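You operate a simulated robot arm through the tools that you are given. There is no shell and no other tool. Be economical: measure what you need, move in short steps, check, and stop when the job is done.

You run a simulated two-armed robot. Do the job below in one go: nothing can be reset, and whatever is moved stays where it is left.

Task
Put the gel jar on the far end of the long table away on the top of the sideboard. Take the small cake from the middle of the long table and leave it on the wall shelf over the sealer table. Put the jar that says "copper" from the far end of the long table on the table beside the piping press and the jar marked "hearts" in the silver cake tin there. The order is free. Set down upright: gel jar, jar.

Only the result counts: the job must be done as asked and must still hold three seconds after the hand-in. Knocking over, shifting, dropping, spilling or breaking anything else fails it.

Robot
Two 7-joint arms with two-finger parallel grippers on one trunk, on a base that drives. Base frame: it is fixed to the floor where the robot stands at the start and does not move with it; the origin is under the middle of the robot, x ahead of it, y to its left, z up. Readings come in mm, rad, newtons and seconds.
The left shoulder is at the start at [50, 161, 1048], the right one opposite. With the tool pointing down near the work surface each hand reaches from about 220 to 680 mm from the robot's upright axis, wherever it stands, measured 20 degrees to its own side. Places, roughly: table beside the piping press [1700, 3000, 800]; top of the sideboard [1400, -6300, 800]; wall shelf over the sealer table (25x83 cm) [-900, 1740, 1340]. Payload 3.43 kg a hand.
The TCP of each hand is the grasp point between the finger pads, 30 mm short of the fingertips. In the tool frame z runs along the fingers and y along their closing line. The gripper opens to 94 mm. The fingers are 28 mm wide and 10 mm thick; the gripper's body (50 by 96 mm) begins 55 mm behind the TCP.
Orientation is that of the tool frame in the base frame, as a unit quaternion [w, x, y, z]. With the fingers straight down and closing along the base's y, the tool's x points along the base's -x, its y along +y and its z along -z.

Tools
- The arms move only by the tool drive_tool. It takes "left_moves", "right_moves" or both (then of equal length, played together; a hand with none holds still); each is text: rows parted by semicolons, each of 7 numbers parted by spaces: the shift along the tool's x, y, z in units of 100 mm (1.0 is 100 mm), then the turn, a rotation vector about the tool's x, y, z in units of 120 degrees (1.0 is 120 degrees), then the closure, from 0 (fully open) to 1 (shut). In form: x y z rx ry rz hand; .... A call has 1 to 10 rows; each row is the pose to reach, as a shift and turn from the pose commanded when the call began, along the tool's axes at that moment. A call with a number of a shift or a turn outside -1 to 1 is refused whole. Rows are played at 5 a second. More than 50 mm and 0.15 rad between two rows, or a gripper value outside its range, and nothing of the call is played. Where a pose cannot be reached the arm comes as near as it can. A force on the tool above 40 N (or 10 N above the force at the start of the call, whichever is more), or a blocked arm, ends the call early, and 0.2 s more pass. The fingers move at their own pace (about 45 mm/s each) and stop on an object; they squeeze with about 45 N. The grip force told is the motor's: it shows also when the fingers shut on nothing. Time passes only in rows, and 0.2 s behind the last, so rows that repeat a pose let the fingers close. The reply holds the time, the measured pose of the TCP, the force on the tool along the base axes, the opening and the grip force, in the units named above and with some noise, with the torque about the TCP (base axes, N m) and any sound that the robot's microphone picked up, and new pictures: "views" is both (left out), scene, wrist or none (wrist: the cameras of the hands that moved).
- Cameras (640 x 400 px; columns grow to the right, rows downward): "scene" is now at [133.5, -0.3, 1188.9]; the picture's right is [-0.01, -1.00, 0.00], its down [-0.39, 0.00, -0.92] and it looks along [0.92, -0.01, -0.39] (base axes); focal length 247 px, centre (320, 200). "left" rides on the left gripper at [76, -14, -103] in its tool frame; the picture's right is [0.18, 0.98, 0.00], its down [-0.75, 0.14, -0.64] and it looks along [-0.63, 0.12, 0.77] (tool axes); focal length 243 px, centre (320, 200). "right" rides on the right gripper at [76, 14, -102] in its tool frame; the picture's right is [-0.18, 0.98, 0.00], its down [-0.75, -0.14, -0.64] and it looks along [-0.63, -0.12, 0.77] (tool axes); focal length 243 px, centre (320, 200). There is no depth. A picture from a camera that has moved, and an enlarged one, comes with that camera's place and axes in the base frame and with its lens.
- move_column(by): slides the trunk up (or, below 0, down) by that many mm; the arms and the scene camera ride with it, the base frame stays. It gives what a move gives, with no picture.
- drive_base(legs): drives the robot by 1 to 6 legs, each [ahead, left, turn to the left] in mm, mm and rad, along the robot's own axes; the way and the turn of a leg run together, so that a leg with both is an arc; at most 1500 mm and 3.142 rad a leg. The arms and the cameras ride along, it lands a little off, and it stops where it bumps. It gives what a move gives, and a new picture of the scene camera.
- pan_tilt(pan, tilt): turns the head with the scene camera to pan (to the left, within 1.396 rad either way) and tilt (down, from -0.506 to 1.204), counted from straight ahead of the robot. It gives what a move gives, and a new picture of the scene camera.
- enlarge(camera, box): a new picture of the part [left, top, right, bottom] of that camera's present view, enlarged. The clock stands still meanwhile.
- close_job(): hands the job in; it is judged then, once.

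Go step by step. Nothing tells you exact positions but the pictures and the camera data: compare them with the known pose of the tool, close in by small moves and look again before you grip or let go. The budget is 165 turns and 260 pictures, counting those below and the enlarged ones. Unless the task says otherwise, let go and move clear before handing in, and close with one line.

The tools are called after "Request:" as name(argument=value, ...) on one line, values as JSON. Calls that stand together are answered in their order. drive_tool: Moves the arms, as the interface text tells. Its arguments: {"type":"object","properties":{"left_moves":{"type":"string"},"right_moves":{"type":"string"},"views":{"type":"string","enum":["both","scene","wrist","none"]}},"required":[]} The other tools are called the same way: move_column (by) slides the trunk up or down; drive_base (legs) drives the base; pan_tilt (pan, tilt) turns the head that bears the scene camera; enlarge (camera, box) takes an enlarged picture of a part of a camera's view; close_job () hands the job in.

At the start:

```text
time_s: 0.0
left_eef_pos: [394.3, 111.8, 1066.3]
left_ee_rot: [0.0, 0.0, 1.0, 0.0]
left_force: [-0.8, -0.7, 0.2]
left_wrist_torque: [0.04, -0.03, -0.02]
left_width: 94.1
left_grip_force: 0.1
right_eef_pos: [432.1, -293.4, 1001.9]
right_ee_rot: [0.001, 0.0, 1.0, 0.0]
right_force: [0.8, -0.1, 0.4]
right_wrist_torque: [-0.01, 0.04, 0.0]
right_width: 94.1
right_grip_force: 0.0
trunk travel left (down, up): [-75.0, 192.0]
robot x, y, heading: [1.5, -1.7, 0.002]
head pan, tilt: [-0.005, 0.401]
```

scene: 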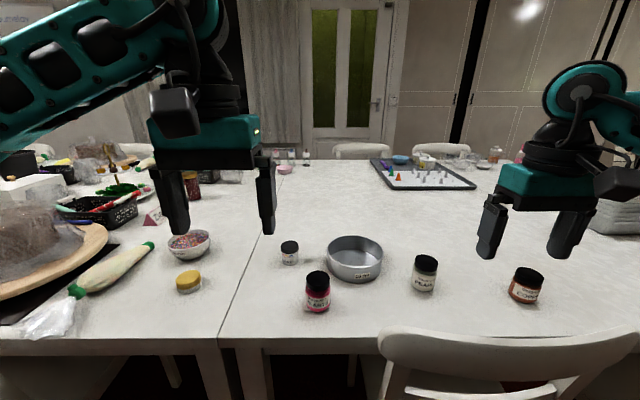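
right: 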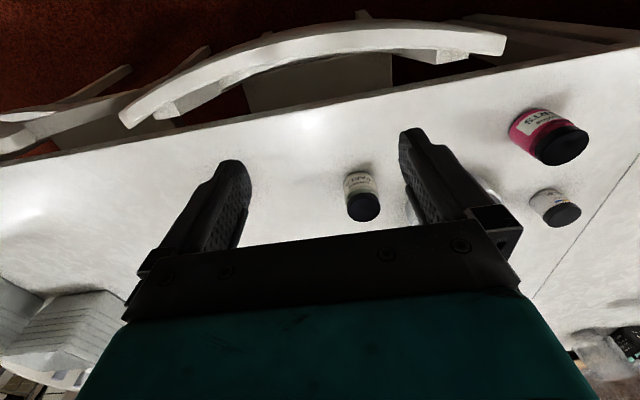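
left: 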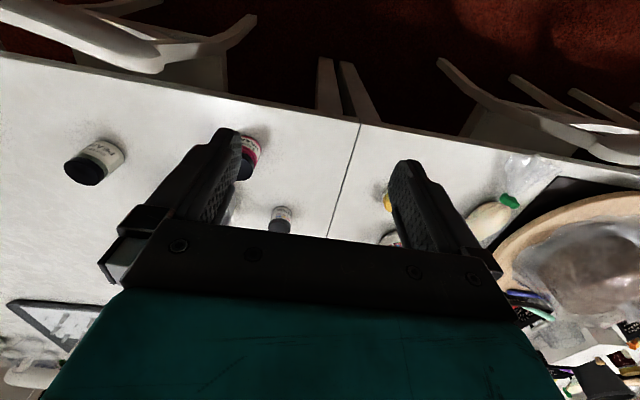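

I see several jars near the robot on a long table, with a silver tin in the middle. I'll enlarge to read the labels first.

Request:
enlarge(camera="scene", box=[270, 220, 430, 320])

Request:
enlarge(camera="scene", box=[400, 220, 560, 320])

Request:
enlarge(camera="scene", box=[0, 140, 256, 300])

```text
4.00 times, centred on (350, 270) of scene
camera zoom: at [133.5, -0.3, 1188.9], right [-0.01, -1.0, 0.0], down [-0.39, 0.0, -0.92], along [0.92, -0.01, -0.39], focal length 990 px, centre (200, -80)
```

zoom: 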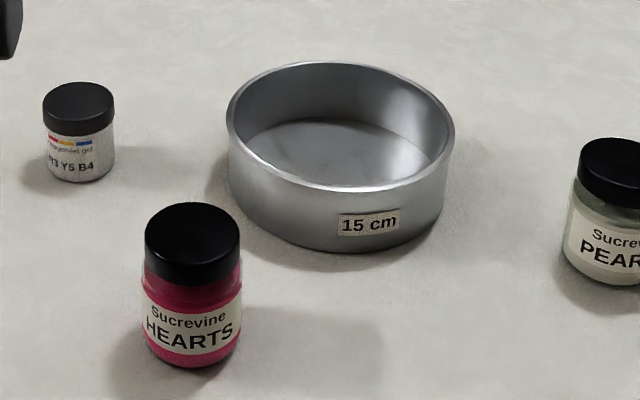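

```text
4.00 times, centred on (480, 270) of scene
camera zoom: at [133.5, -0.3, 1188.9], right [-0.01, -1.0, 0.0], down [-0.39, 0.0, -0.92], along [0.92, -0.01, -0.39], focal length 990 px, centre (-320, -80)
```

zoom: 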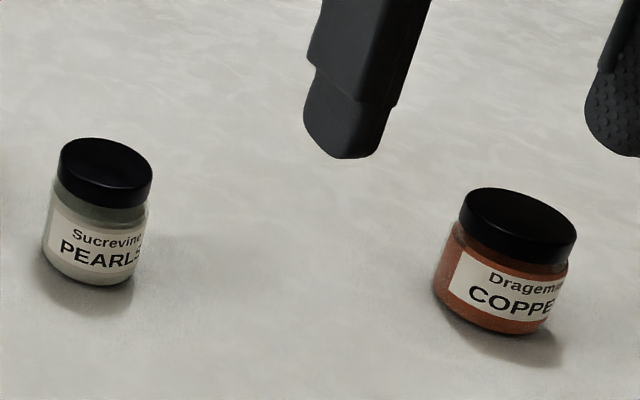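

```text
2.50 times, centred on (128, 220) of scene
camera zoom: at [133.5, -0.3, 1188.9], right [-0.01, -1.0, 0.0], down [-0.39, 0.0, -0.92], along [0.92, -0.01, -0.39], focal length 618 px, centre (800, 150)
```

zoom: 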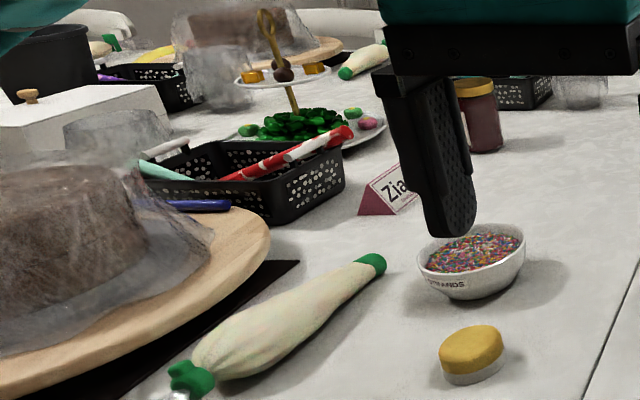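

Hearts ≈ (552,0), gel jar ≈ (715,79), tin ≈ (706,-106), copper ≈ (574,-485) on the table (z≈750). I'll look around for the cake, the press, and the ways to drive.

Request:
pan_tilt(pan=0.8, tilt=0.35)

Request:
pan_tilt(pan=1.39, tilt=0.3)

Request:
pan_tilt(pan=-1.0, tilt=0.4)

```text
time_s: 1.1
left_eef_pos: [395.4, 111.5, 1065.4]
left_ee_rot: [0.0, 0.0, 1.0, 0.0]
left_force: [0.5, -0.2, 0.0]
left_wrist_torque: [-0.03, 0.02, 0.01]
left_width: 94.1
left_grip_force: 0.0
right_eef_pos: [432.0, -292.7, 1001.5]
right_ee_rot: [0.0, 0.0, 1.0, 0.001]
right_force: [-0.8, -0.1, -0.3]
right_wrist_torque: [-0.02, 0.02, -0.02]
right_width: 94.0
right_grip_force: 0.1
trunk travel left (down, up): [-75.0, 192.0]
robot x, y, heading: [1.2, 3.1, 0.004]
head pan, tilt: [0.799, 0.351]
camera scene: at [105.9, 66.9, 1193.7], right [0.72, -0.7, 0.0], down [-0.24, -0.25, -0.94], along [0.66, 0.67, -0.34], focal length 247 px, centre (320, 200)
```

scene: 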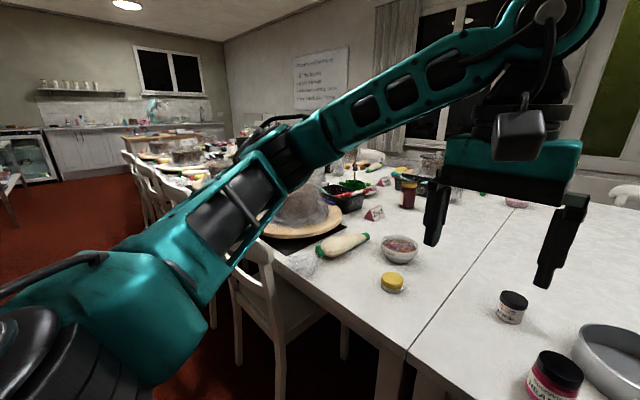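

```text
time_s: 2.1
left_eef_pos: [394.8, 111.0, 1065.7]
left_ee_rot: [0.0, 0.0, 1.0, 0.0]
left_force: [0.1, 0.3, 0.5]
left_wrist_torque: [-0.02, 0.01, 0.02]
left_width: 94.1
left_grip_force: 0.0
right_eef_pos: [432.7, -292.8, 1001.9]
right_ee_rot: [-0.001, 0.0, 1.0, 0.001]
right_force: [0.5, -0.5, 0.4]
right_wrist_torque: [-0.04, 0.02, -0.03]
right_width: 94.0
right_grip_force: 0.1
trunk travel left (down, up): [-75.0, 192.0]
robot x, y, heading: [4.1, -1.7, -0.002]
head pan, tilt: [1.389, 0.3]
camera scene: at [57.8, 92.0, 1198.4], right [0.98, -0.18, 0.0], down [-0.05, -0.29, -0.96], along [0.17, 0.94, -0.3], focal length 247 px, centre (320, 200)
```

scene: 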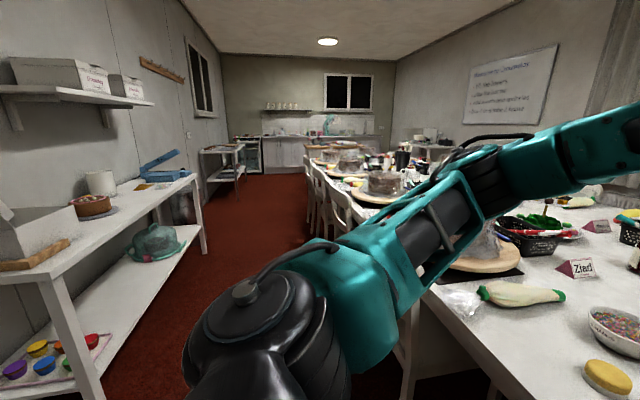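

```text
time_s: 4.3
left_eef_pos: [394.4, 112.3, 1065.9]
left_ee_rot: [0.001, 0.0, 1.0, 0.0]
left_force: [-0.3, 0.2, 0.7]
left_wrist_torque: [0.02, 0.02, 0.0]
left_width: 94.0
left_grip_force: 0.0
right_eef_pos: [431.8, -293.2, 1001.4]
right_ee_rot: [0.0, -0.001, 1.0, 0.001]
right_force: [0.2, 0.1, 0.0]
right_wrist_torque: [-0.03, 0.02, -0.04]
right_width: 94.1
right_grip_force: 0.2
trunk travel left (down, up): [-75.0, 192.0]
robot x, y, heading: [2.7, 2.4, -0.004]
head pan, tilt: [-1.0, 0.4]
camera scene: at [91.0, -77.7, 1189.1], right [-0.84, -0.54, 0.0], down [-0.21, 0.33, -0.92], along [0.5, -0.77, -0.39], focal length 247 px, centre (320, 200)
```

scene: 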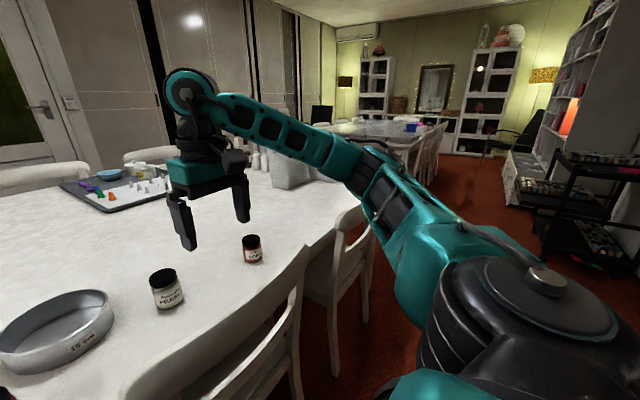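

The sealer table with wall shelf is at the back left, and the long table runs far to the left. Now I look down at what is right in front of the base before driving closer.

Request:
pan_tilt(pan=0.0, tilt=1.2)

Request:
pan_tilt(pan=0.7, tilt=1.1)

Request:
pan_tilt(pan=-0.7, tilt=1.1)

```text
time_s: 5.6
left_eef_pos: [394.0, 110.7, 1066.0]
left_ee_rot: [0.0, 0.0, 1.0, -0.001]
left_force: [0.3, 0.7, -0.1]
left_wrist_torque: [-0.01, 0.06, 0.01]
left_width: 93.9
left_grip_force: 0.0
right_eef_pos: [431.4, -294.2, 1002.4]
right_ee_rot: [0.0, 0.0, 1.0, 0.0]
right_force: [-0.6, 0.9, 0.6]
right_wrist_torque: [0.0, 0.03, 0.01]
right_width: 94.1
right_grip_force: 0.1
trunk travel left (down, up): [-75.0, 192.0]
robot x, y, heading: [0.3, -1.1, -0.005]
head pan, tilt: [0.0, 1.201]
camera scene: at [96.8, 0.2, 1126.3], right [0.0, -1.0, 0.0], down [-0.93, 0.0, -0.36], along [0.36, 0.0, -0.93], focal length 247 px, centre (320, 200)
```

scene: 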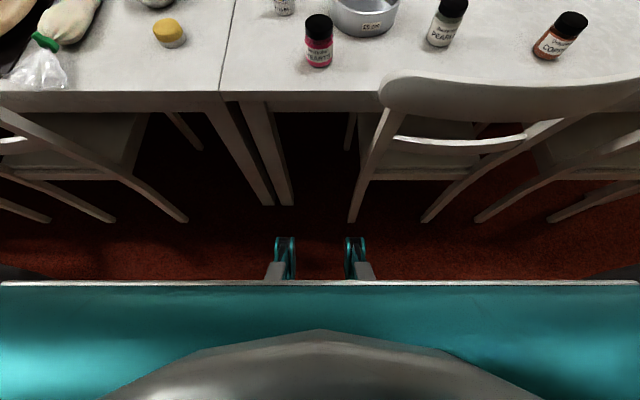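

```text
time_s: 6.7
left_eef_pos: [394.5, 111.3, 1065.9]
left_ee_rot: [-0.001, 0.001, 1.0, 0.0]
left_force: [0.6, -0.1, 0.8]
left_wrist_torque: [0.01, 0.0, -0.01]
left_width: 94.1
left_grip_force: 0.1
right_eef_pos: [431.7, -293.8, 1001.5]
right_ee_rot: [0.0, 0.001, 1.0, 0.0]
right_force: [0.8, 0.3, -0.6]
right_wrist_torque: [-0.02, 0.03, -0.01]
right_width: 94.3
right_grip_force: 0.1
trunk travel left (down, up): [-75.0, 192.0]
robot x, y, heading: [-0.2, -1.9, -0.0]
head pan, tilt: [0.7, 1.1]
camera scene: at [89.2, 40.8, 1132.3], right [0.64, -0.77, 0.0], down [-0.68, -0.57, -0.45], along [0.35, 0.29, -0.89], focal length 247 px, centre (320, 200)
```

scene: 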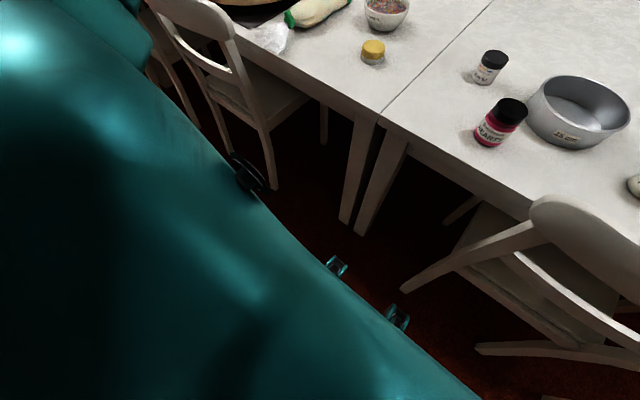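

```text
time_s: 8.2
left_eef_pos: [395.1, 111.0, 1066.3]
left_ee_rot: [-0.001, -0.001, 1.0, 0.0]
left_force: [-0.1, 0.6, -0.3]
left_wrist_torque: [-0.01, -0.04, 0.04]
left_width: 93.8
left_grip_force: 0.1
right_eef_pos: [431.1, -293.1, 1000.9]
right_ee_rot: [0.0, 0.0, 1.0, 0.0]
right_force: [-0.1, 0.6, 0.4]
right_wrist_torque: [-0.01, 0.04, -0.05]
right_width: 94.1
right_grip_force: 0.0
trunk travel left (down, up): [-75.0, 192.0]
robot x, y, heading: [-1.7, 2.5, -0.001]
head pan, tilt: [-0.7, 1.1]
camera scene: at [89.2, -40.4, 1132.3], right [-0.64, -0.77, 0.0], down [-0.68, 0.57, -0.45], along [0.35, -0.29, -0.89], focal length 247 px, centre (320, 200)
```

scene: 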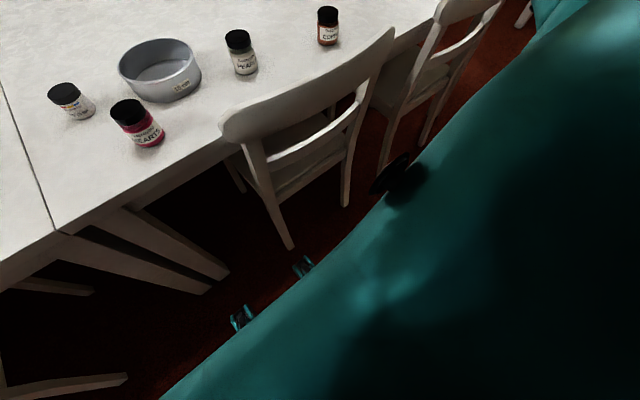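

The base can go forward only slightly: caster fronts ≈ x 320, chair leg ≈ x 430. I'll drive 70 mm ahead and look at the work area.

Request:
drive_base(legs=[[70, 0, 0]])

Request:
pan_tilt(pan=0.0, tilt=0.75)

```text
time_s: 9.2
left_eef_pos: [463.1, 113.3, 1065.4]
left_ee_rot: [0.0, -0.001, 1.0, 0.0]
left_force: [-0.2, -0.4, -0.2]
left_wrist_torque: [0.01, 0.03, 0.0]
left_width: 93.9
left_grip_force: 0.0
right_eef_pos: [499.4, -292.0, 1000.2]
right_ee_rot: [0.0, -0.001, 1.0, 0.0]
right_force: [0.6, -0.4, -0.2]
right_wrist_torque: [0.04, 0.0, 0.02]
right_width: 94.1
right_grip_force: 0.1
trunk travel left (down, up): [-75.0, 192.0]
robot x, y, heading: [67.5, -4.9, 0.0]
head pan, tilt: [-0.7, 1.1]
camera scene: at [158.0, -40.3, 1132.2], right [-0.64, -0.77, 0.0], down [-0.68, 0.57, -0.45], along [0.35, -0.29, -0.89], focal length 247 px, centre (320, 200)
```

scene: 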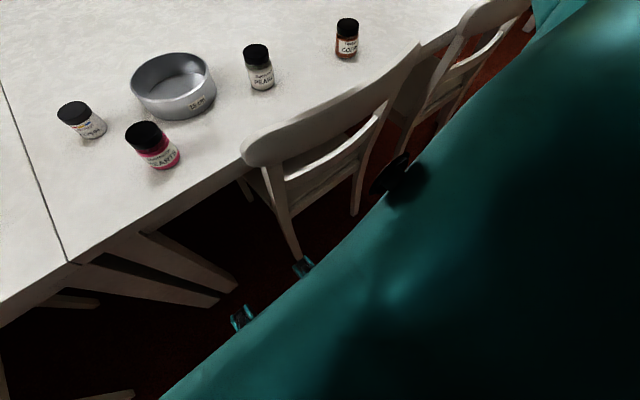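

```text
time_s: 10.3
left_eef_pos: [462.9, 112.7, 1064.8]
left_ee_rot: [0.001, 0.0, 1.0, -0.001]
left_force: [-0.7, 0.4, -0.7]
left_wrist_torque: [0.04, -0.02, -0.02]
left_width: 94.0
left_grip_force: 0.0
right_eef_pos: [501.1, -292.6, 1001.2]
right_ee_rot: [0.001, 0.0, 1.0, 0.0]
right_force: [0.2, 0.0, -0.5]
right_wrist_torque: [0.0, 0.0, -0.01]
right_width: 94.0
right_grip_force: 0.0
trunk travel left (down, up): [-75.0, 192.0]
robot x, y, heading: [68.7, 0.6, 0.002]
head pan, tilt: [0.0, 0.75]
camera scene: at [192.1, 0.3, 1158.0], right [0.0, -1.0, 0.0], down [-0.68, 0.0, -0.73], along [0.73, 0.0, -0.68], focal length 247 px, centre (320, 200)
```

scene: 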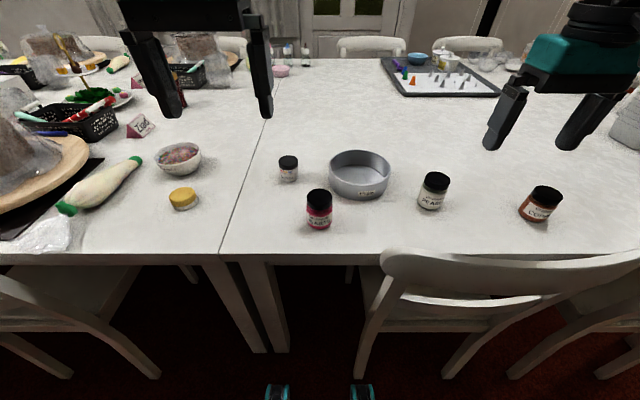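

The view is good. I'll enlarge to measure the jars exactly.

Request:
enlarge(camera="scene", box=[270, 140, 430, 240])

Request:
enlarge(camera="scene", box=[410, 140, 570, 240])

```text
4.00 times, centred on (350, 190) of scene
camera zoom: at [192.1, 0.3, 1158.0], right [0.0, -1.0, 0.0], down [-0.68, 0.0, -0.73], along [0.73, 0.0, -0.68], focal length 990 px, centre (200, 240)
```

zoom: 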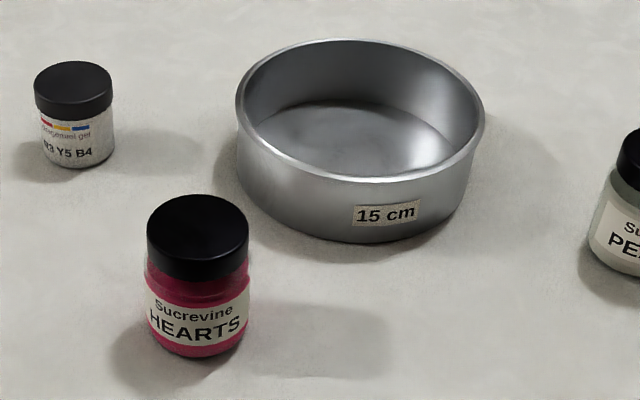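

```text
4.00 times, centred on (490, 190) of scene
camera zoom: at [192.1, 0.3, 1158.0], right [0.0, -1.0, 0.0], down [-0.68, 0.0, -0.73], along [0.73, 0.0, -0.68], focal length 990 px, centre (-360, 240)
```

zoom: 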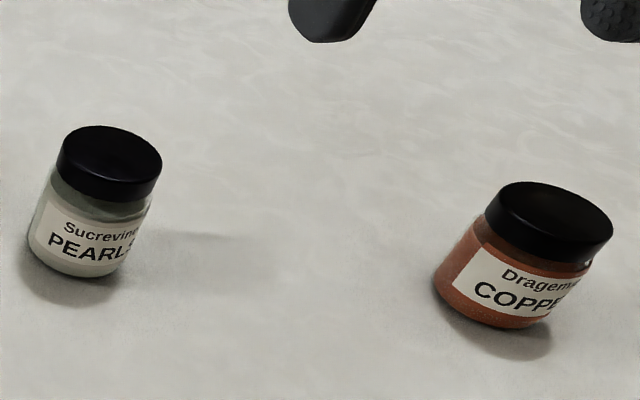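

Estimates: hearts (562,1) top 825; tin centre (703,-101) rim 799; gel (722,80) top 802; copper (585,-487) top 814. The right hand will take the hearts jar; the left hand moves aside.

Request:
drive_tool(right_moves="-0.1 0.33 0 0 0 0 0;-0.2 0.66 0 0 0 0 0;-0.3 1.0 0 0 0 0 0", left_moves="0 0.33 0 0 0 0 0;0 0.66 0 0 0 0 0;0 1.0 0 0 0 0 0", views="none")

Request:
drive_tool(right_moves="-0.1 0.33 0 0 0 0 0;-0.2 0.66 0 0 0 0 0;-0.3 1.0 0 0 0 0 0", left_moves="0 0.33 0 0 0 0 0;0 0.66 0 0 0 0 0;0 1.0 0 0 0 0 0", views="none")

Request:
drive_tool(right_moves="0 0.33 0.2 0 0 0 0;0 0.66 0.5 0 0 0 0;0 0.93 0.9 0 0 0 0", views="both")

```text
time_s: 11.1
left_eef_pos: [463.6, 214.2, 1064.9]
left_ee_rot: [0.0, 0.0, 1.0, -0.001]
left_force: [0.0, -0.2, 0.2]
left_wrist_torque: [0.0, 0.0, -0.03]
left_width: 93.8
left_grip_force: 0.1
right_eef_pos: [529.7, -192.9, 1001.6]
right_ee_rot: [0.0, 0.0, 1.0, 0.0]
right_force: [-0.3, -0.5, 0.9]
right_wrist_torque: [0.01, -0.02, 0.03]
right_width: 94.2
right_grip_force: 0.0
trunk travel left (down, up): [-75.0, 192.0]
robot x, y, heading: [66.8, -0.9, 0.003]
head pan, tilt: [0.0, 0.75]
```

```text
time_s: 11.9
left_eef_pos: [462.0, 315.3, 1066.0]
left_ee_rot: [0.0, 0.0, 1.0, 0.001]
left_force: [0.2, 0.6, 0.0]
left_wrist_torque: [-0.03, 0.0, 0.01]
left_width: 94.0
left_grip_force: 0.1
right_eef_pos: [559.5, -91.5, 1001.6]
right_ee_rot: [0.0, -0.001, 1.0, -0.001]
right_force: [-0.1, 0.0, 0.7]
right_wrist_torque: [-0.03, 0.04, -0.02]
right_width: 93.9
right_grip_force: 0.1
trunk travel left (down, up): [-75.0, 192.0]
robot x, y, heading: [70.1, 0.1, 0.001]
head pan, tilt: [0.0, 0.75]
```

```text
time_s: 12.7
left_eef_pos: [460.9, 313.9, 1065.9]
left_ee_rot: [0.001, -0.001, 1.0, 0.001]
left_force: [-0.2, -0.3, 0.5]
left_wrist_torque: [-0.03, 0.01, 0.0]
left_width: 94.1
left_grip_force: 0.0
right_eef_pos: [559.4, -0.4, 911.1]
right_ee_rot: [0.0, 0.0, 1.0, 0.0]
right_force: [0.7, -0.9, -0.7]
right_wrist_torque: [0.0, -0.02, 0.01]
right_width: 93.8
right_grip_force: 0.2
trunk travel left (down, up): [-75.0, 192.0]
robot x, y, heading: [69.6, -0.0, 0.001]
head pan, tilt: [0.0, 0.75]
camera scene: at [192.2, 0.6, 1158.0], right [0.0, -1.0, 0.0], down [-0.68, 0.0, -0.73], along [0.73, 0.0, -0.68], focal length 247 px, centre (320, 200)
camera right: at [483.1, 13.1, 1012.4], right [0.18, 0.98, 0.0], down [0.75, -0.14, 0.64], along [0.63, -0.12, -0.77], focal length 243 px, centre (320, 200)
```

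scene: 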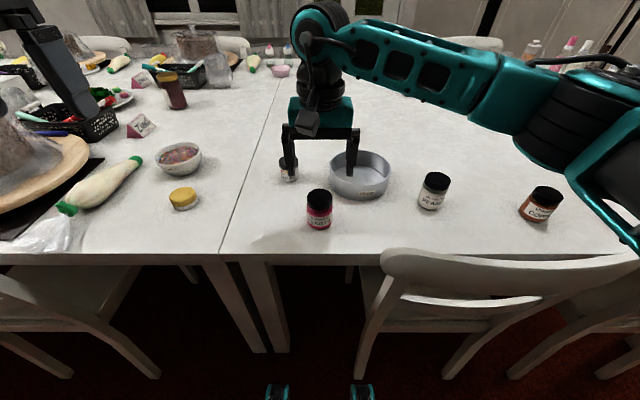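
right: 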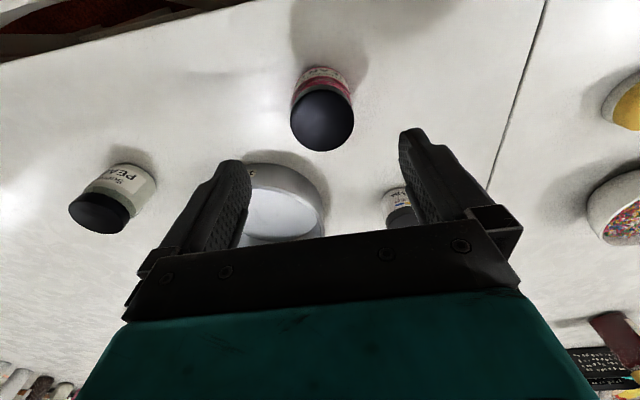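

The right hand is lined up above the hearts jar. I lower it and grip.

Request:
drive_tool(right_moves="0 0 0.35 0 0 0 0;0 0 0.7 0 0 0 0;0 0 1.0 0 0 0 0", views="both")

```text
time_s: 13.5
left_eef_pos: [460.7, 314.0, 1065.8]
left_ee_rot: [0.0, -0.001, 1.0, -0.001]
left_force: [-0.4, -0.1, 0.3]
left_wrist_torque: [0.01, -0.03, -0.01]
left_width: 94.1
left_grip_force: 0.0
right_eef_pos: [560.2, 1.6, 812.5]
right_ee_rot: [0.0, -0.001, 1.0, 0.0]
right_force: [0.0, -0.9, -0.6]
right_wrist_torque: [-0.03, -0.02, -0.03]
right_width: 94.1
right_grip_force: 0.1
trunk travel left (down, up): [-75.0, 192.0]
robot x, y, heading: [68.9, 1.8, -0.003]
head pan, tilt: [0.0, 0.75]
camera scene: at [192.2, 0.4, 1158.0], right [0.0, -1.0, 0.0], down [-0.68, 0.0, -0.73], along [0.73, 0.0, -0.68], focal length 247 px, centre (320, 200)
camera right: at [484.0, 14.3, 913.9], right [0.18, 0.98, 0.0], down [0.75, -0.14, 0.64], along [0.63, -0.12, -0.77], focal length 243 px, centre (320, 200)
```

scene: 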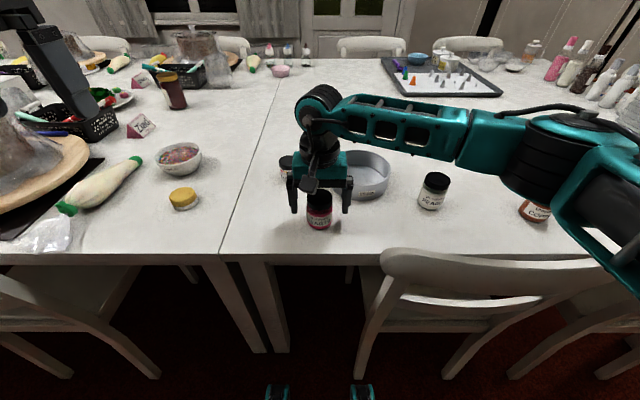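
right: 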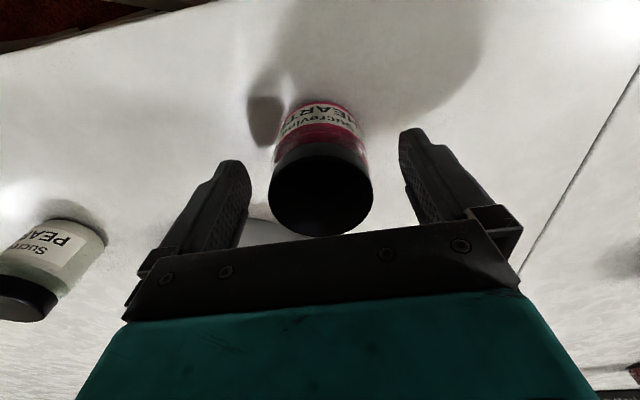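

Aligned within a few mm. Final 8 mm down, close, and lift a little.

Request:
drive_tool(right_moves="0.03 0 0.08 0 0 0 0;0.03 0 0.08 0 0 0 1;0.03 0 0.08 0 0 0 1;0.03 0 0.08 0 0 0 1;0.03 0 0.08 0 0 0 1;0.03 0 0.08 0 0 0 1;0.03 0 -0.2 0 0 0 1;0.03 0 -0.6 0 0 0 1", views="both")

```text
time_s: 15.3
left_eef_pos: [462.0, 314.0, 1066.1]
left_ee_rot: [0.0, 0.0, 1.0, 0.0]
left_force: [1.1, -0.2, 0.5]
left_wrist_torque: [-0.01, -0.01, 0.03]
left_width: 93.9
left_grip_force: 0.0
right_eef_pos: [558.8, 0.8, 873.1]
right_ee_rot: [0.0, -0.001, 1.0, -0.001]
right_force: [0.0, -0.1, -1.4]
right_wrist_torque: [0.02, 0.03, 0.0]
right_width: 55.6
right_grip_force: 45.1
trunk travel left (down, up): [-75.0, 192.0]
robot x, y, heading: [68.4, 1.7, 0.002]
head pan, tilt: [0.0, 0.75]
camera scene: at [192.0, 0.5, 1158.0], right [0.0, -1.0, 0.0], down [-0.68, 0.0, -0.73], along [0.73, 0.0, -0.68], focal length 247 px, centre (320, 200)
camera right: at [483.2, 14.2, 975.1], right [0.18, 0.98, 0.0], down [0.75, -0.14, 0.64], along [0.63, -0.12, -0.77], focal length 243 px, centre (320, 200)
```

scene: 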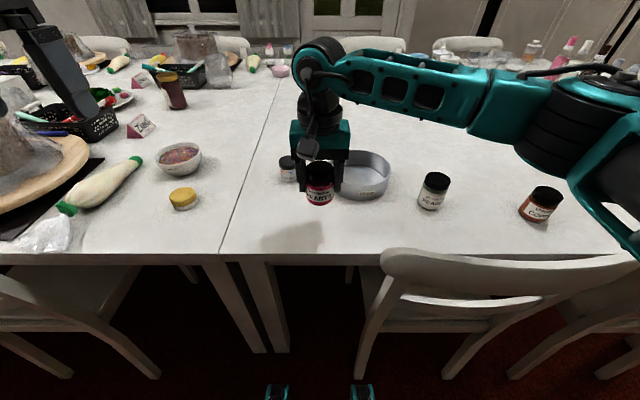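
right: 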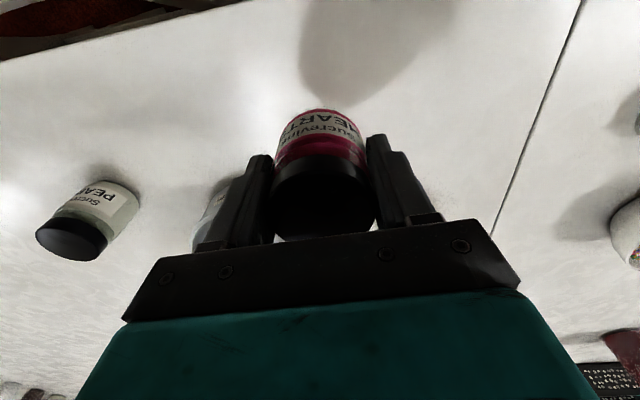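

Hearts held. Lift more and carry over the tin centre.

Request:
drive_tool(right_moves="0 0 -0.3 0 0 0 1;-0.25 -0.25 -0.3 0 0 0 1;-0.5 -0.5 -0.3 0 0 0 1;-0.75 -0.75 -0.3 0 0 0 1;-1.0 -1.0 -0.3 0 0 0 1", views="none")

Request:
drive_tool(right_moves="-0.25 -0.02 0 0 0 0 1;-0.44 -0.03 0 0 0 0 1;-0.44 -0.03 0 0 0 0 1", views="both")

```text
time_s: 16.5
left_eef_pos: [461.1, 313.9, 1065.9]
left_ee_rot: [0.0, -0.001, 1.0, 0.0]
left_force: [0.5, -0.4, -0.6]
left_wrist_torque: [-0.05, 0.01, 0.03]
left_width: 94.0
left_grip_force: 0.1
right_eef_pos: [658.3, -102.7, 900.3]
right_ee_rot: [0.0, -0.001, 1.0, 0.0]
right_force: [-0.4, -0.5, -1.6]
right_wrist_torque: [-0.03, 0.01, -0.05]
right_width: 56.0
right_grip_force: 44.6
trunk travel left (down, up): [-75.0, 192.0]
robot x, y, heading: [71.6, -4.6, 0.001]
head pan, tilt: [0.0, 0.75]
```

```text
time_s: 17.3
left_eef_pos: [462.0, 314.1, 1067.0]
left_ee_rot: [0.0, -0.001, 1.0, 0.0]
left_force: [-1.0, -0.4, 0.3]
left_wrist_torque: [0.0, 0.0, -0.01]
left_width: 94.1
left_grip_force: 0.0
right_eef_pos: [700.4, -104.1, 901.5]
right_ee_rot: [0.0, -0.002, 1.0, 0.0]
right_force: [-0.1, 0.1, -0.6]
right_wrist_torque: [-0.01, -0.01, -0.02]
right_width: 55.8
right_grip_force: 44.8
trunk travel left (down, up): [-75.0, 192.0]
robot x, y, heading: [64.9, 2.0, 0.0]
head pan, tilt: [0.0, 0.75]
camera scene: at [192.2, 0.3, 1158.0], right [0.0, -1.0, 0.0], down [-0.68, 0.0, -0.73], along [0.73, 0.0, -0.68], focal length 247 px, centre (320, 200)
camera right: at [625.1, -89.9, 1003.5], right [0.18, 0.98, 0.0], down [0.75, -0.14, 0.64], along [0.63, -0.12, -0.77], focal length 243 px, centre (320, 200)
```

scene: 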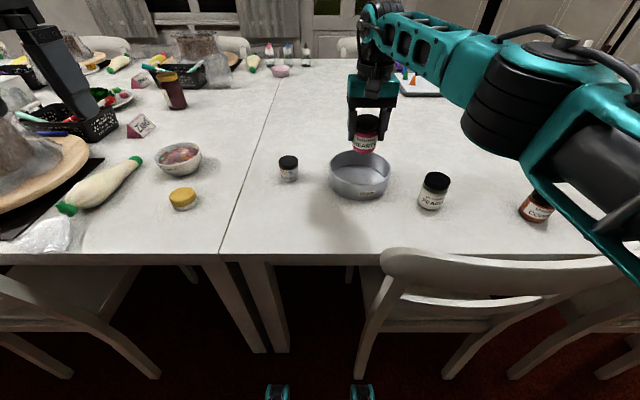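
right: 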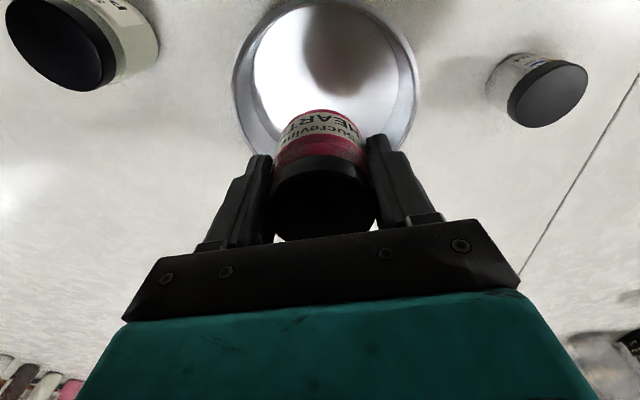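

The tin centre is confirmed at about (703,-101). I lower the jar into it.

Request:
drive_tool(right_moves="-0.02 0.03 0.3 0 0 0 1;-0.02 0.03 0.6 0 0 0 1;-0.02 0.03 0.85 0 0 0 1;-0.02 0.03 0.92 0 0 0 1", views="both")

```text
time_s: 18.3
left_eef_pos: [462.2, 314.1, 1067.3]
left_ee_rot: [0.0, 0.0, 1.0, 0.0]
left_force: [0.7, -0.3, -0.5]
left_wrist_torque: [-0.05, 0.01, -0.01]
left_width: 93.9
left_grip_force: 0.2
right_eef_pos: [702.3, -101.2, 809.1]
right_ee_rot: [-0.001, -0.001, 1.0, 0.0]
right_force: [0.0, 0.3, -0.9]
right_wrist_torque: [-0.02, -0.02, 0.03]
right_width: 56.1
right_grip_force: 45.0
trunk travel left (down, up): [-75.0, 192.0]
robot x, y, heading: [69.1, 0.8, 0.005]
head pan, tilt: [0.0, 0.75]
camera scene: at [192.2, 0.4, 1158.0], right [0.0, -1.0, 0.0], down [-0.68, 0.0, -0.73], along [0.73, 0.0, -0.68], focal length 247 px, centre (320, 200)
camera right: at [626.0, -87.3, 910.7], right [0.18, 0.98, 0.0], down [0.75, -0.14, 0.64], along [0.63, -0.12, -0.77], focal length 243 px, centre (320, 200)
```

scene: 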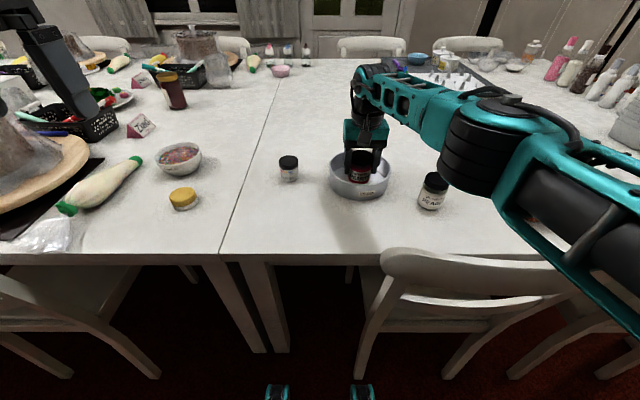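
right: 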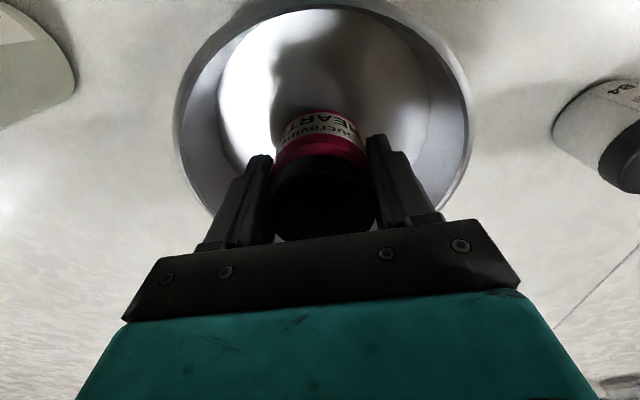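

Nearly on the floor of the tin; slow final descent until contact is felt.

Request:
drive_tool(right_moves="0 0 0.015 0 0 0 1;0 0 0.03 0 0 0 1", views="none")

```text
time_s: 18.9
left_eef_pos: [460.8, 315.2, 1066.8]
left_ee_rot: [0.001, 0.0, 1.0, 0.0]
left_force: [0.8, 0.3, 0.1]
left_wrist_torque: [0.02, -0.02, -0.02]
left_width: 94.1
left_grip_force: 0.1
right_eef_pos: [701.9, -99.9, 808.1]
right_ee_rot: [0.001, 0.0, 1.0, 0.0]
right_force: [-0.4, -0.3, 8.1]
right_wrist_torque: [-0.03, 0.18, -0.02]
right_width: 55.5
right_grip_force: 44.7
trunk travel left (down, up): [-75.0, 192.0]
robot x, y, heading: [72.8, -3.3, 0.004]
head pan, tilt: [0.0, 0.75]
```

Contact. Open partially and rise.

Request:
drive_tool(right_moves="0 0 0.0 0 0 0 0.2;0 0 0 0 0 0 0.2;0 0 0 0 0 0 0.2;0 0 -0.3 0 0 0 0.2;0 0 -0.6 0 0 0 0.2;0 0 -1.0 0 0 0 0.2", views="both")

```text
time_s: 20.3
left_eef_pos: [461.2, 315.4, 1065.4]
left_ee_rot: [0.0, -0.001, 1.0, 0.0]
left_force: [0.1, 0.8, 0.0]
left_wrist_torque: [-0.03, 0.01, 0.0]
left_width: 93.9
left_grip_force: 0.0
right_eef_pos: [702.2, -99.3, 909.8]
right_ee_rot: [0.0, -0.001, 1.0, 0.0]
right_force: [0.3, -0.1, 0.4]
right_wrist_torque: [0.0, -0.02, -0.01]
right_width: 75.3
right_grip_force: 0.0
trunk travel left (down, up): [-75.0, 192.0]
robot x, y, heading: [69.9, -1.6, -0.002]
head pan, tilt: [0.0, 0.75]
camera scene: at [191.9, 0.6, 1158.0], right [0.0, -1.0, 0.0], down [-0.68, 0.0, -0.73], along [0.73, 0.0, -0.68], focal length 247 px, centre (320, 200)
camera right: at [625.8, -86.1, 1011.2], right [0.18, 0.98, 0.0], down [0.75, -0.14, 0.64], along [0.63, -0.12, -0.77], focal length 243 px, centre (320, 200)
```

scene: 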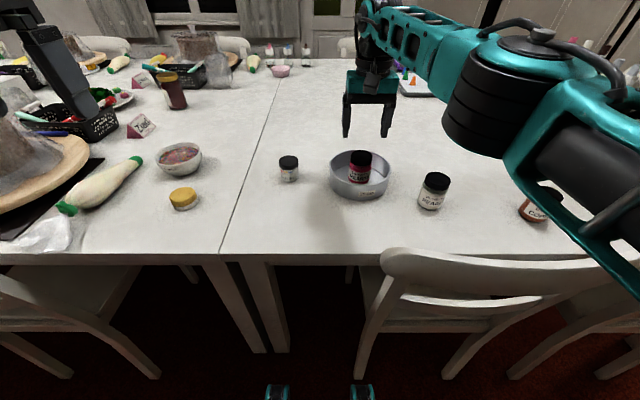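
right: 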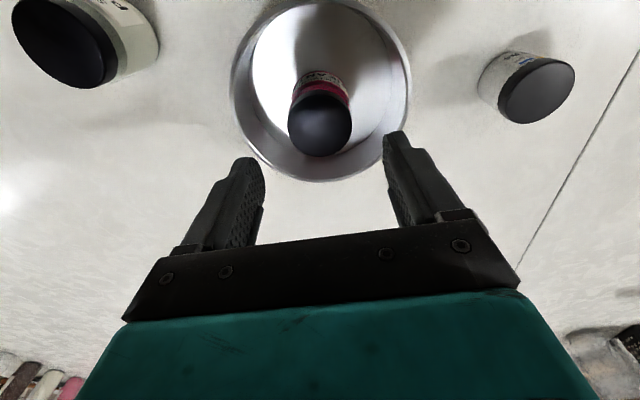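

Hearts stands upright in the tin. Now right hand back and over to copper, while left moves toward the gel jar.

Request:
drive_tool(right_moves="0.1 0 -0.3 0 0 0 0;0.3 -0.3 -0.5 0 0 0 0;0.5 -0.65 -0.6 0 0 0 0;0.7 -1.0 -0.6 0 0 0 0", left_moves="-0.3 0 0 0 0 0 0;-0.6 0 0 0 0 0 0;-0.8 -0.3 0 0 0 0 0;-1.0 -0.6 0 0 0 0 0", views="none")

Request:
drive_tool(right_moves="0.1 -0.3 0 0 0 0 0;0.2 -0.6 0 0 0 0 0;0.3 -0.8 0 0 0 0 0;0.47 -1.0 0 0 0 0 0", left_moves="-0.3 -0.2 0.2 0 0 0 0;-0.6 -0.5 0.4 0 0 0 0;-0.8 -0.8 0.6 0 0 0 0;-1.0 -1.0 0.8 0 0 0 0", views="none")

Request:
drive_tool(right_moves="0 -0.3 0.1 0 0 0 0;0 -0.6 0.3 0 0 0 0;0 -0.9 0.5 0 0 0 0", left_moves="-0.2 -0.25 0.2 0 0 0 0;-0.4 -0.5 0.4 0 0 0 0;-0.6 -0.75 0.8 0 0 0 0", views="both")

```text
time_s: 21.3
left_eef_pos: [563.8, 250.3, 1066.0]
left_ee_rot: [0.0, -0.001, 1.0, 0.001]
left_force: [-0.1, 0.6, -0.2]
left_wrist_torque: [0.03, -0.01, 0.02]
left_width: 93.9
left_grip_force: 0.1
right_eef_pos: [633.2, -198.6, 966.1]
right_ee_rot: [0.0, 0.0, 1.0, 0.001]
right_force: [0.7, -0.4, 0.7]
right_wrist_torque: [0.03, -0.02, 0.02]
right_width: 93.8
right_grip_force: 0.2
trunk travel left (down, up): [-75.0, 192.0]
robot x, y, heading: [71.5, 1.4, 0.003]
head pan, tilt: [0.0, 0.75]
```

```text
time_s: 22.3
left_eef_pos: [661.0, 150.8, 985.4]
left_ee_rot: [0.0, -0.002, 1.0, 0.0]
left_force: [1.1, -0.3, 0.5]
left_wrist_torque: [0.03, -0.02, -0.02]
left_width: 93.9
left_grip_force: 0.1
right_eef_pos: [586.8, -297.6, 966.8]
right_ee_rot: [0.0, 0.0, 1.0, 0.0]
right_force: [0.3, -0.1, -1.6]
right_wrist_torque: [0.0, -0.01, -0.01]
right_width: 94.0
right_grip_force: 0.1
trunk travel left (down, up): [-75.0, 192.0]
robot x, y, heading: [70.1, 0.9, -0.002]
head pan, tilt: [0.0, 0.75]
```

```text
refused: row 3 steps farther than a row can; nothing moved
```

Request:
drive_tool(right_moves="0 -0.3 0.1 0 0 0 0;0 -0.6 0.3 0 0 0 0;0 -0.9 0.5 0 0 0 0;0 -0.9 0.5 0 0 0 0", left_moves="-0.2 -0.2 0.2 0 0 0 0;-0.4 -0.4 0.4 0 0 0 0;-0.5 -0.6 0.6 0 0 0 0;-0.6 -0.7 0.8 0 0 0 0", views="both")

```text
time_s: 23.3
left_eef_pos: [701.1, 99.6, 925.0]
left_ee_rot: [0.0, -0.001, 1.0, 0.0]
left_force: [1.0, 0.4, 0.2]
left_wrist_torque: [0.0, -0.04, -0.01]
left_width: 94.2
left_grip_force: 0.0
left hand out of reach, approached as far as the arm can: row 3, 4
right_eef_pos: [586.6, -389.8, 914.8]
right_ee_rot: [0.0, 0.0, 1.0, 0.0]
right_force: [0.1, -0.3, 0.4]
right_wrist_torque: [0.0, -0.03, 0.02]
right_width: 94.1
right_grip_force: 0.1
trunk travel left (down, up): [-75.0, 192.0]
robot x, y, heading: [67.2, 3.0, 0.002]
head pan, tilt: [0.0, 0.75]
camera scene: at [192.0, 0.4, 1158.1], right [0.0, -1.0, 0.0], down [-0.68, 0.0, -0.73], along [0.73, 0.0, -0.68], focal length 247 px, centre (320, 200)
camera right: at [509.9, -376.1, 1016.8], right [0.18, 0.98, 0.0], down [0.75, -0.14, 0.64], along [0.63, -0.12, -0.77], focal length 243 px, centre (320, 200)
camera left: at [623.5, 86.0, 1028.3], right [-0.19, 0.98, 0.0], down [0.75, 0.14, 0.64], along [0.63, 0.12, -0.77], focal length 243 px, centre (320, 200)
```

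scene: 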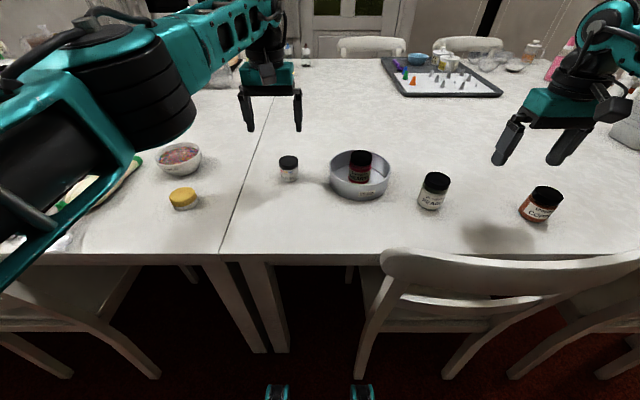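
right: 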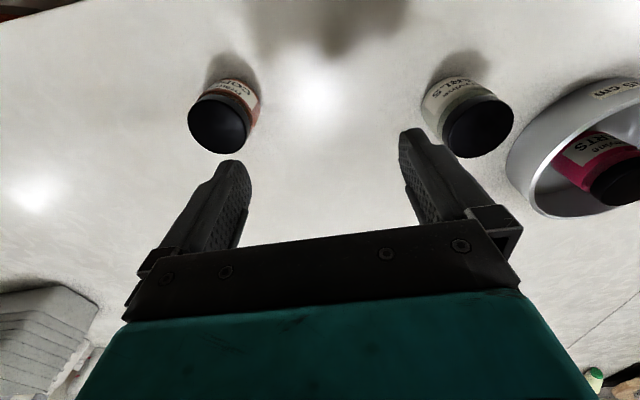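
left: 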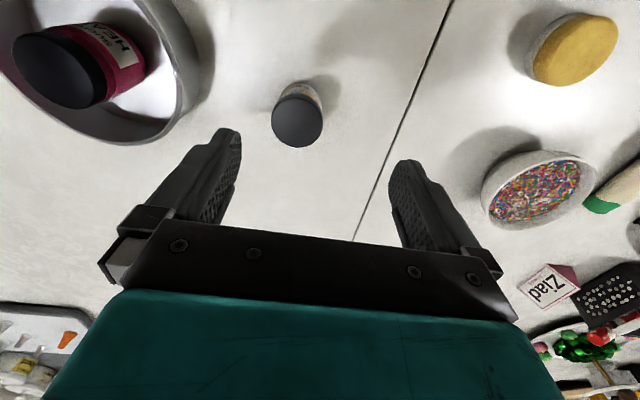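

The left arm is near its limit at height, but lowering should help. Copper ≈ (580,-480), gel ≈ (716,81). Continue.

Request:
drive_tool(right_moves="0 -0.3 0.1 0 0 0 0;0.02 -0.6 0.2 0 0 0 0;0.05 -0.9 0.3 0 0 0 0", left_moves="0.05 0 0.1 0 0 0 0;0.05 0 0.3 0 0 0 0;0.05 0 0.4 0 0 0 0", views="both")

```text
time_s: 24.1
left_eef_pos: [693.1, 103.1, 884.5]
left_ee_rot: [0.0, -0.001, 1.0, -0.001]
left_force: [0.2, 0.0, -0.2]
left_wrist_torque: [0.01, 0.0, 0.01]
left_width: 94.0
left_grip_force: 0.1
right_eef_pos: [585.8, -451.0, 897.7]
right_ee_rot: [0.0, -0.001, 1.0, -0.001]
right_force: [0.6, -0.3, 1.2]
right_wrist_torque: [0.02, 0.02, -0.04]
right_width: 93.9
right_grip_force: 0.0
right hand out of reach, approached as far as the arm can: row 3
trunk travel left (down, up): [-75.0, 192.0]
robot x, y, heading: [69.5, -1.0, 0.005]
head pan, tilt: [0.0, 0.75]
camera scene: at [192.2, 0.5, 1158.0], right [0.0, -1.0, 0.0], down [-0.68, 0.0, -0.73], along [0.73, 0.0, -0.68], focal length 247 px, centre (320, 200)
camera right: at [509.5, -438.0, 998.8], right [0.18, 0.98, 0.0], down [0.75, -0.14, 0.64], along [0.63, -0.12, -0.77], focal length 243 px, centre (320, 200)
camera left: at [618.2, 88.2, 988.4], right [-0.19, 0.98, 0.0], down [0.75, 0.14, 0.64], along [0.63, 0.12, -0.77], focal length 243 px, centre (320, 200)
```

scene: 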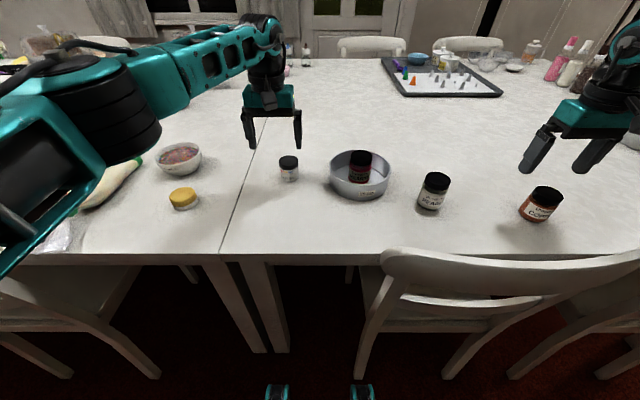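
right: 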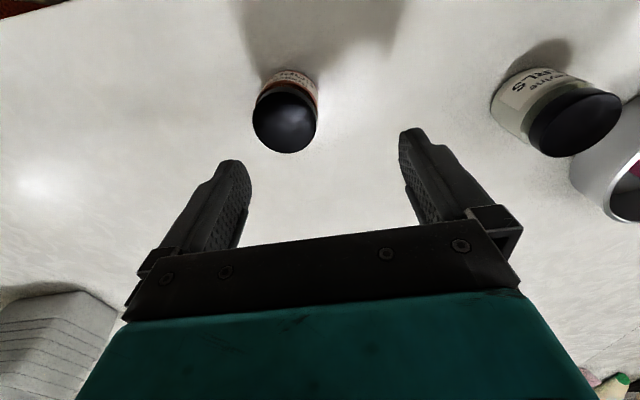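
left: 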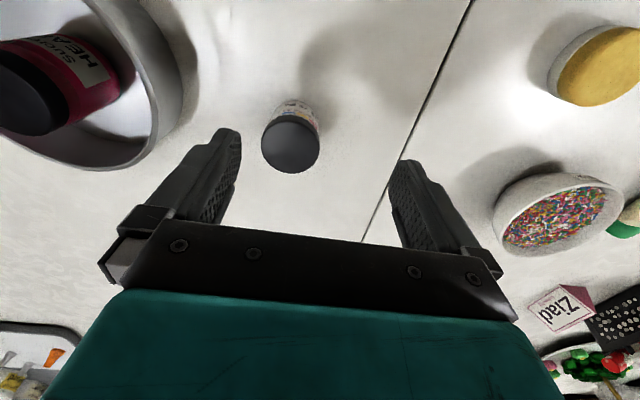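

Both targets are slightly out of reach. I'll raise the hands, lower the trunk, and turn left 0.25 rad to bring the right shoulder closer to copper first.

Request:
drive_tool(right_moves="0 0.1 -0.4 0 0 0 0;0.05 0.2 -0.8 0 0 0 0;0.1 0.3 -1.0 0 0 0 0", left_moves="0.2 0.1 -0.4 0 0 0 0;0.4 0.2 -0.8 0 0 0 0;0.5 0.3 -1.0 0 0 0 0", views="none")

Request:
drive_base(legs=[[0, 0, 0.25]])

Request:
move_column(by=-74)

```text
time_s: 24.9
left_eef_pos: [645.9, 130.1, 984.4]
left_ee_rot: [0.0, -0.001, 1.0, 0.0]
left_force: [0.1, -0.5, 0.5]
left_wrist_torque: [-0.01, 0.02, 0.0]
left_width: 94.0
left_grip_force: 0.1
right_eef_pos: [575.0, -419.8, 998.6]
right_ee_rot: [0.0, 0.0, 1.0, 0.0]
right_force: [0.6, 0.1, 0.1]
right_wrist_torque: [0.01, -0.03, 0.01]
right_width: 94.0
right_grip_force: 0.0
trunk travel left (down, up): [-75.0, 192.0]
robot x, y, heading: [69.3, 1.3, 0.003]
head pan, tilt: [0.0, 0.75]
```

```text
time_s: 26.1
left_eef_pos: [595.1, 269.5, 984.4]
left_ee_rot: [0.0, -0.126, 0.992, 0.001]
left_force: [-0.4, -0.5, -1.1]
left_wrist_torque: [-0.04, -0.01, 0.02]
left_width: 94.0
left_grip_force: 0.0
right_eef_pos: [664.1, -282.1, 998.4]
right_ee_rot: [0.0, -0.126, 0.992, 0.001]
right_force: [-0.4, 0.6, -1.0]
right_wrist_torque: [0.01, 0.02, -0.03]
right_width: 94.0
right_grip_force: 0.0
trunk travel left (down, up): [-75.0, 192.0]
robot x, y, heading: [69.4, -4.2, 0.25]
head pan, tilt: [0.0, 0.75]
camera scene: at [188.2, 31.0, 1158.0], right [0.25, -0.97, 0.0], down [-0.66, -0.17, -0.73], along [0.71, 0.18, -0.68], focal length 247 px, centre (320, 200)
```

scene: 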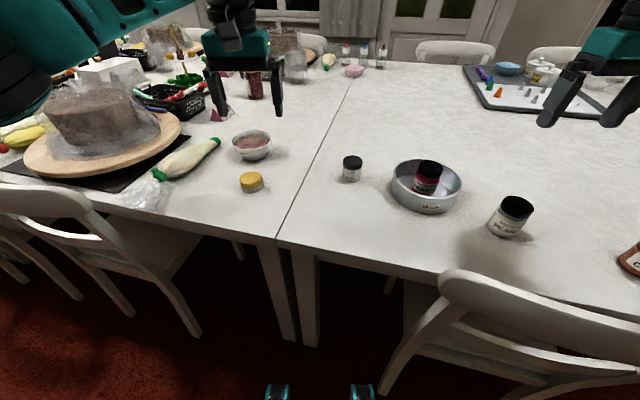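

```text
time_s: 27.2
left_eef_pos: [594.8, 270.2, 910.8]
left_ee_rot: [0.0, -0.125, 0.992, 0.0]
left_force: [0.7, -0.5, 0.2]
left_wrist_torque: [-0.02, -0.04, 0.03]
left_width: 94.2
left_grip_force: 0.0
right_eef_pos: [663.5, -282.1, 923.7]
right_ee_rot: [0.0, -0.125, 0.992, 0.001]
right_force: [-0.1, -0.5, 0.3]
right_wrist_torque: [0.0, -0.03, 0.0]
right_width: 94.0
right_grip_force: 0.1
trunk travel left (down, up): [-1.0, 266.0]
robot x, y, heading: [69.3, 1.0, 0.252]
head pan, tilt: [0.0, 0.75]
```

Now right hand toward copper (580,-480) in the rotated tool frame.

Request:
drive_tool(right_moves="0.2 -0.3 0 0 0 0 0;0.4 -0.6 0 0 0 0 0;0.6 -0.9 0 0 0 0 0;0.9 -1.0 0 0 0 0 0", views="none")

Request:
drive_tool(right_moves="0.2 -0.3 0.1 0 0 0 0;0.4 -0.6 0.2 0 0 0 0;0.4 -0.71 0.3 0 0 0 0", views="both")

```text
time_s: 28.2
left_eef_pos: [595.2, 268.2, 911.0]
left_ee_rot: [0.0, -0.126, 0.992, 0.0]
left_force: [-0.3, -0.7, 0.0]
left_wrist_torque: [-0.03, -0.02, 0.03]
left_width: 93.9
left_grip_force: 0.1
right_eef_pos: [589.5, -383.7, 921.7]
right_ee_rot: [0.0, -0.124, 0.992, 0.0]
right_force: [-0.5, -0.1, 0.4]
right_wrist_torque: [0.02, 0.01, 0.01]
right_width: 93.8
right_grip_force: 0.0
right hand out of reach, approached as far as the arm can: row 2, 3, 4
trunk travel left (down, up): [-1.0, 266.0]
robot x, y, heading: [66.8, -2.3, 0.251]
head pan, tilt: [0.0, 0.75]
```

```text
time_s: 29.1
left_eef_pos: [594.5, 270.0, 910.0]
left_ee_rot: [0.0, -0.126, 0.992, 0.001]
left_force: [-0.3, -0.7, -1.4]
left_wrist_torque: [0.03, 0.0, 0.0]
left_width: 93.8
left_grip_force: 0.1
right_eef_pos: [549.5, -404.8, 898.6]
right_ee_rot: [0.0, -0.125, 0.992, -0.001]
right_force: [-0.1, 0.0, -0.4]
right_wrist_torque: [0.04, -0.02, -0.01]
right_width: 93.8
right_grip_force: 0.0
right hand out of reach, approached as far as the arm can: row 1, 2, 3
trunk travel left (down, up): [-1.0, 266.0]
robot x, y, heading: [70.0, 2.0, 0.247]
head pan, tilt: [0.0, 0.75]
camera scene: at [188.2, 30.9, 1084.0], right [0.25, -0.97, 0.0], down [-0.66, -0.17, -0.73], along [0.71, 0.18, -0.68], focal length 247 px, centre (320, 200)
camera right: at [472.1, -410.6, 1000.0], right [-0.06, 1.0, 0.0], down [0.76, 0.05, 0.64], along [0.64, 0.04, -0.77], focal length 243 px, centre (320, 200)
```

scene: 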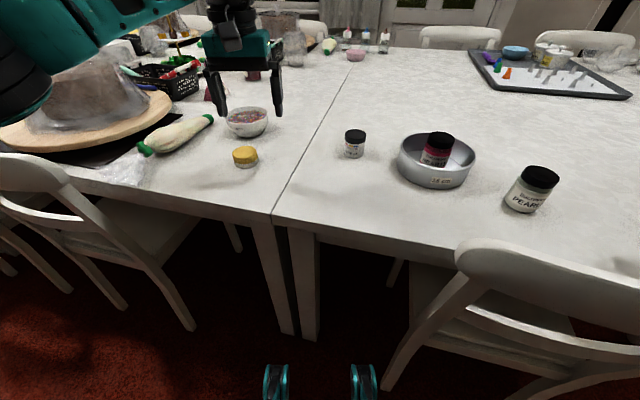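
right: 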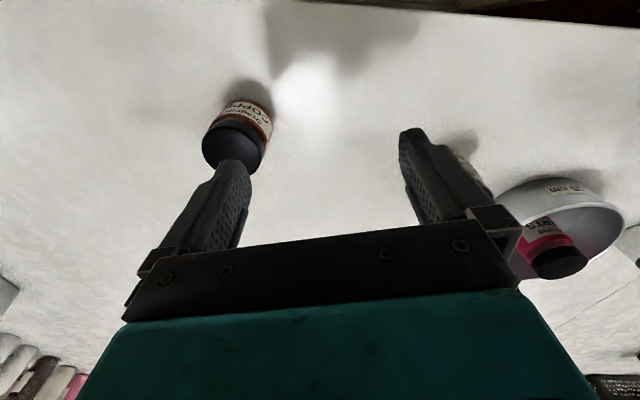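

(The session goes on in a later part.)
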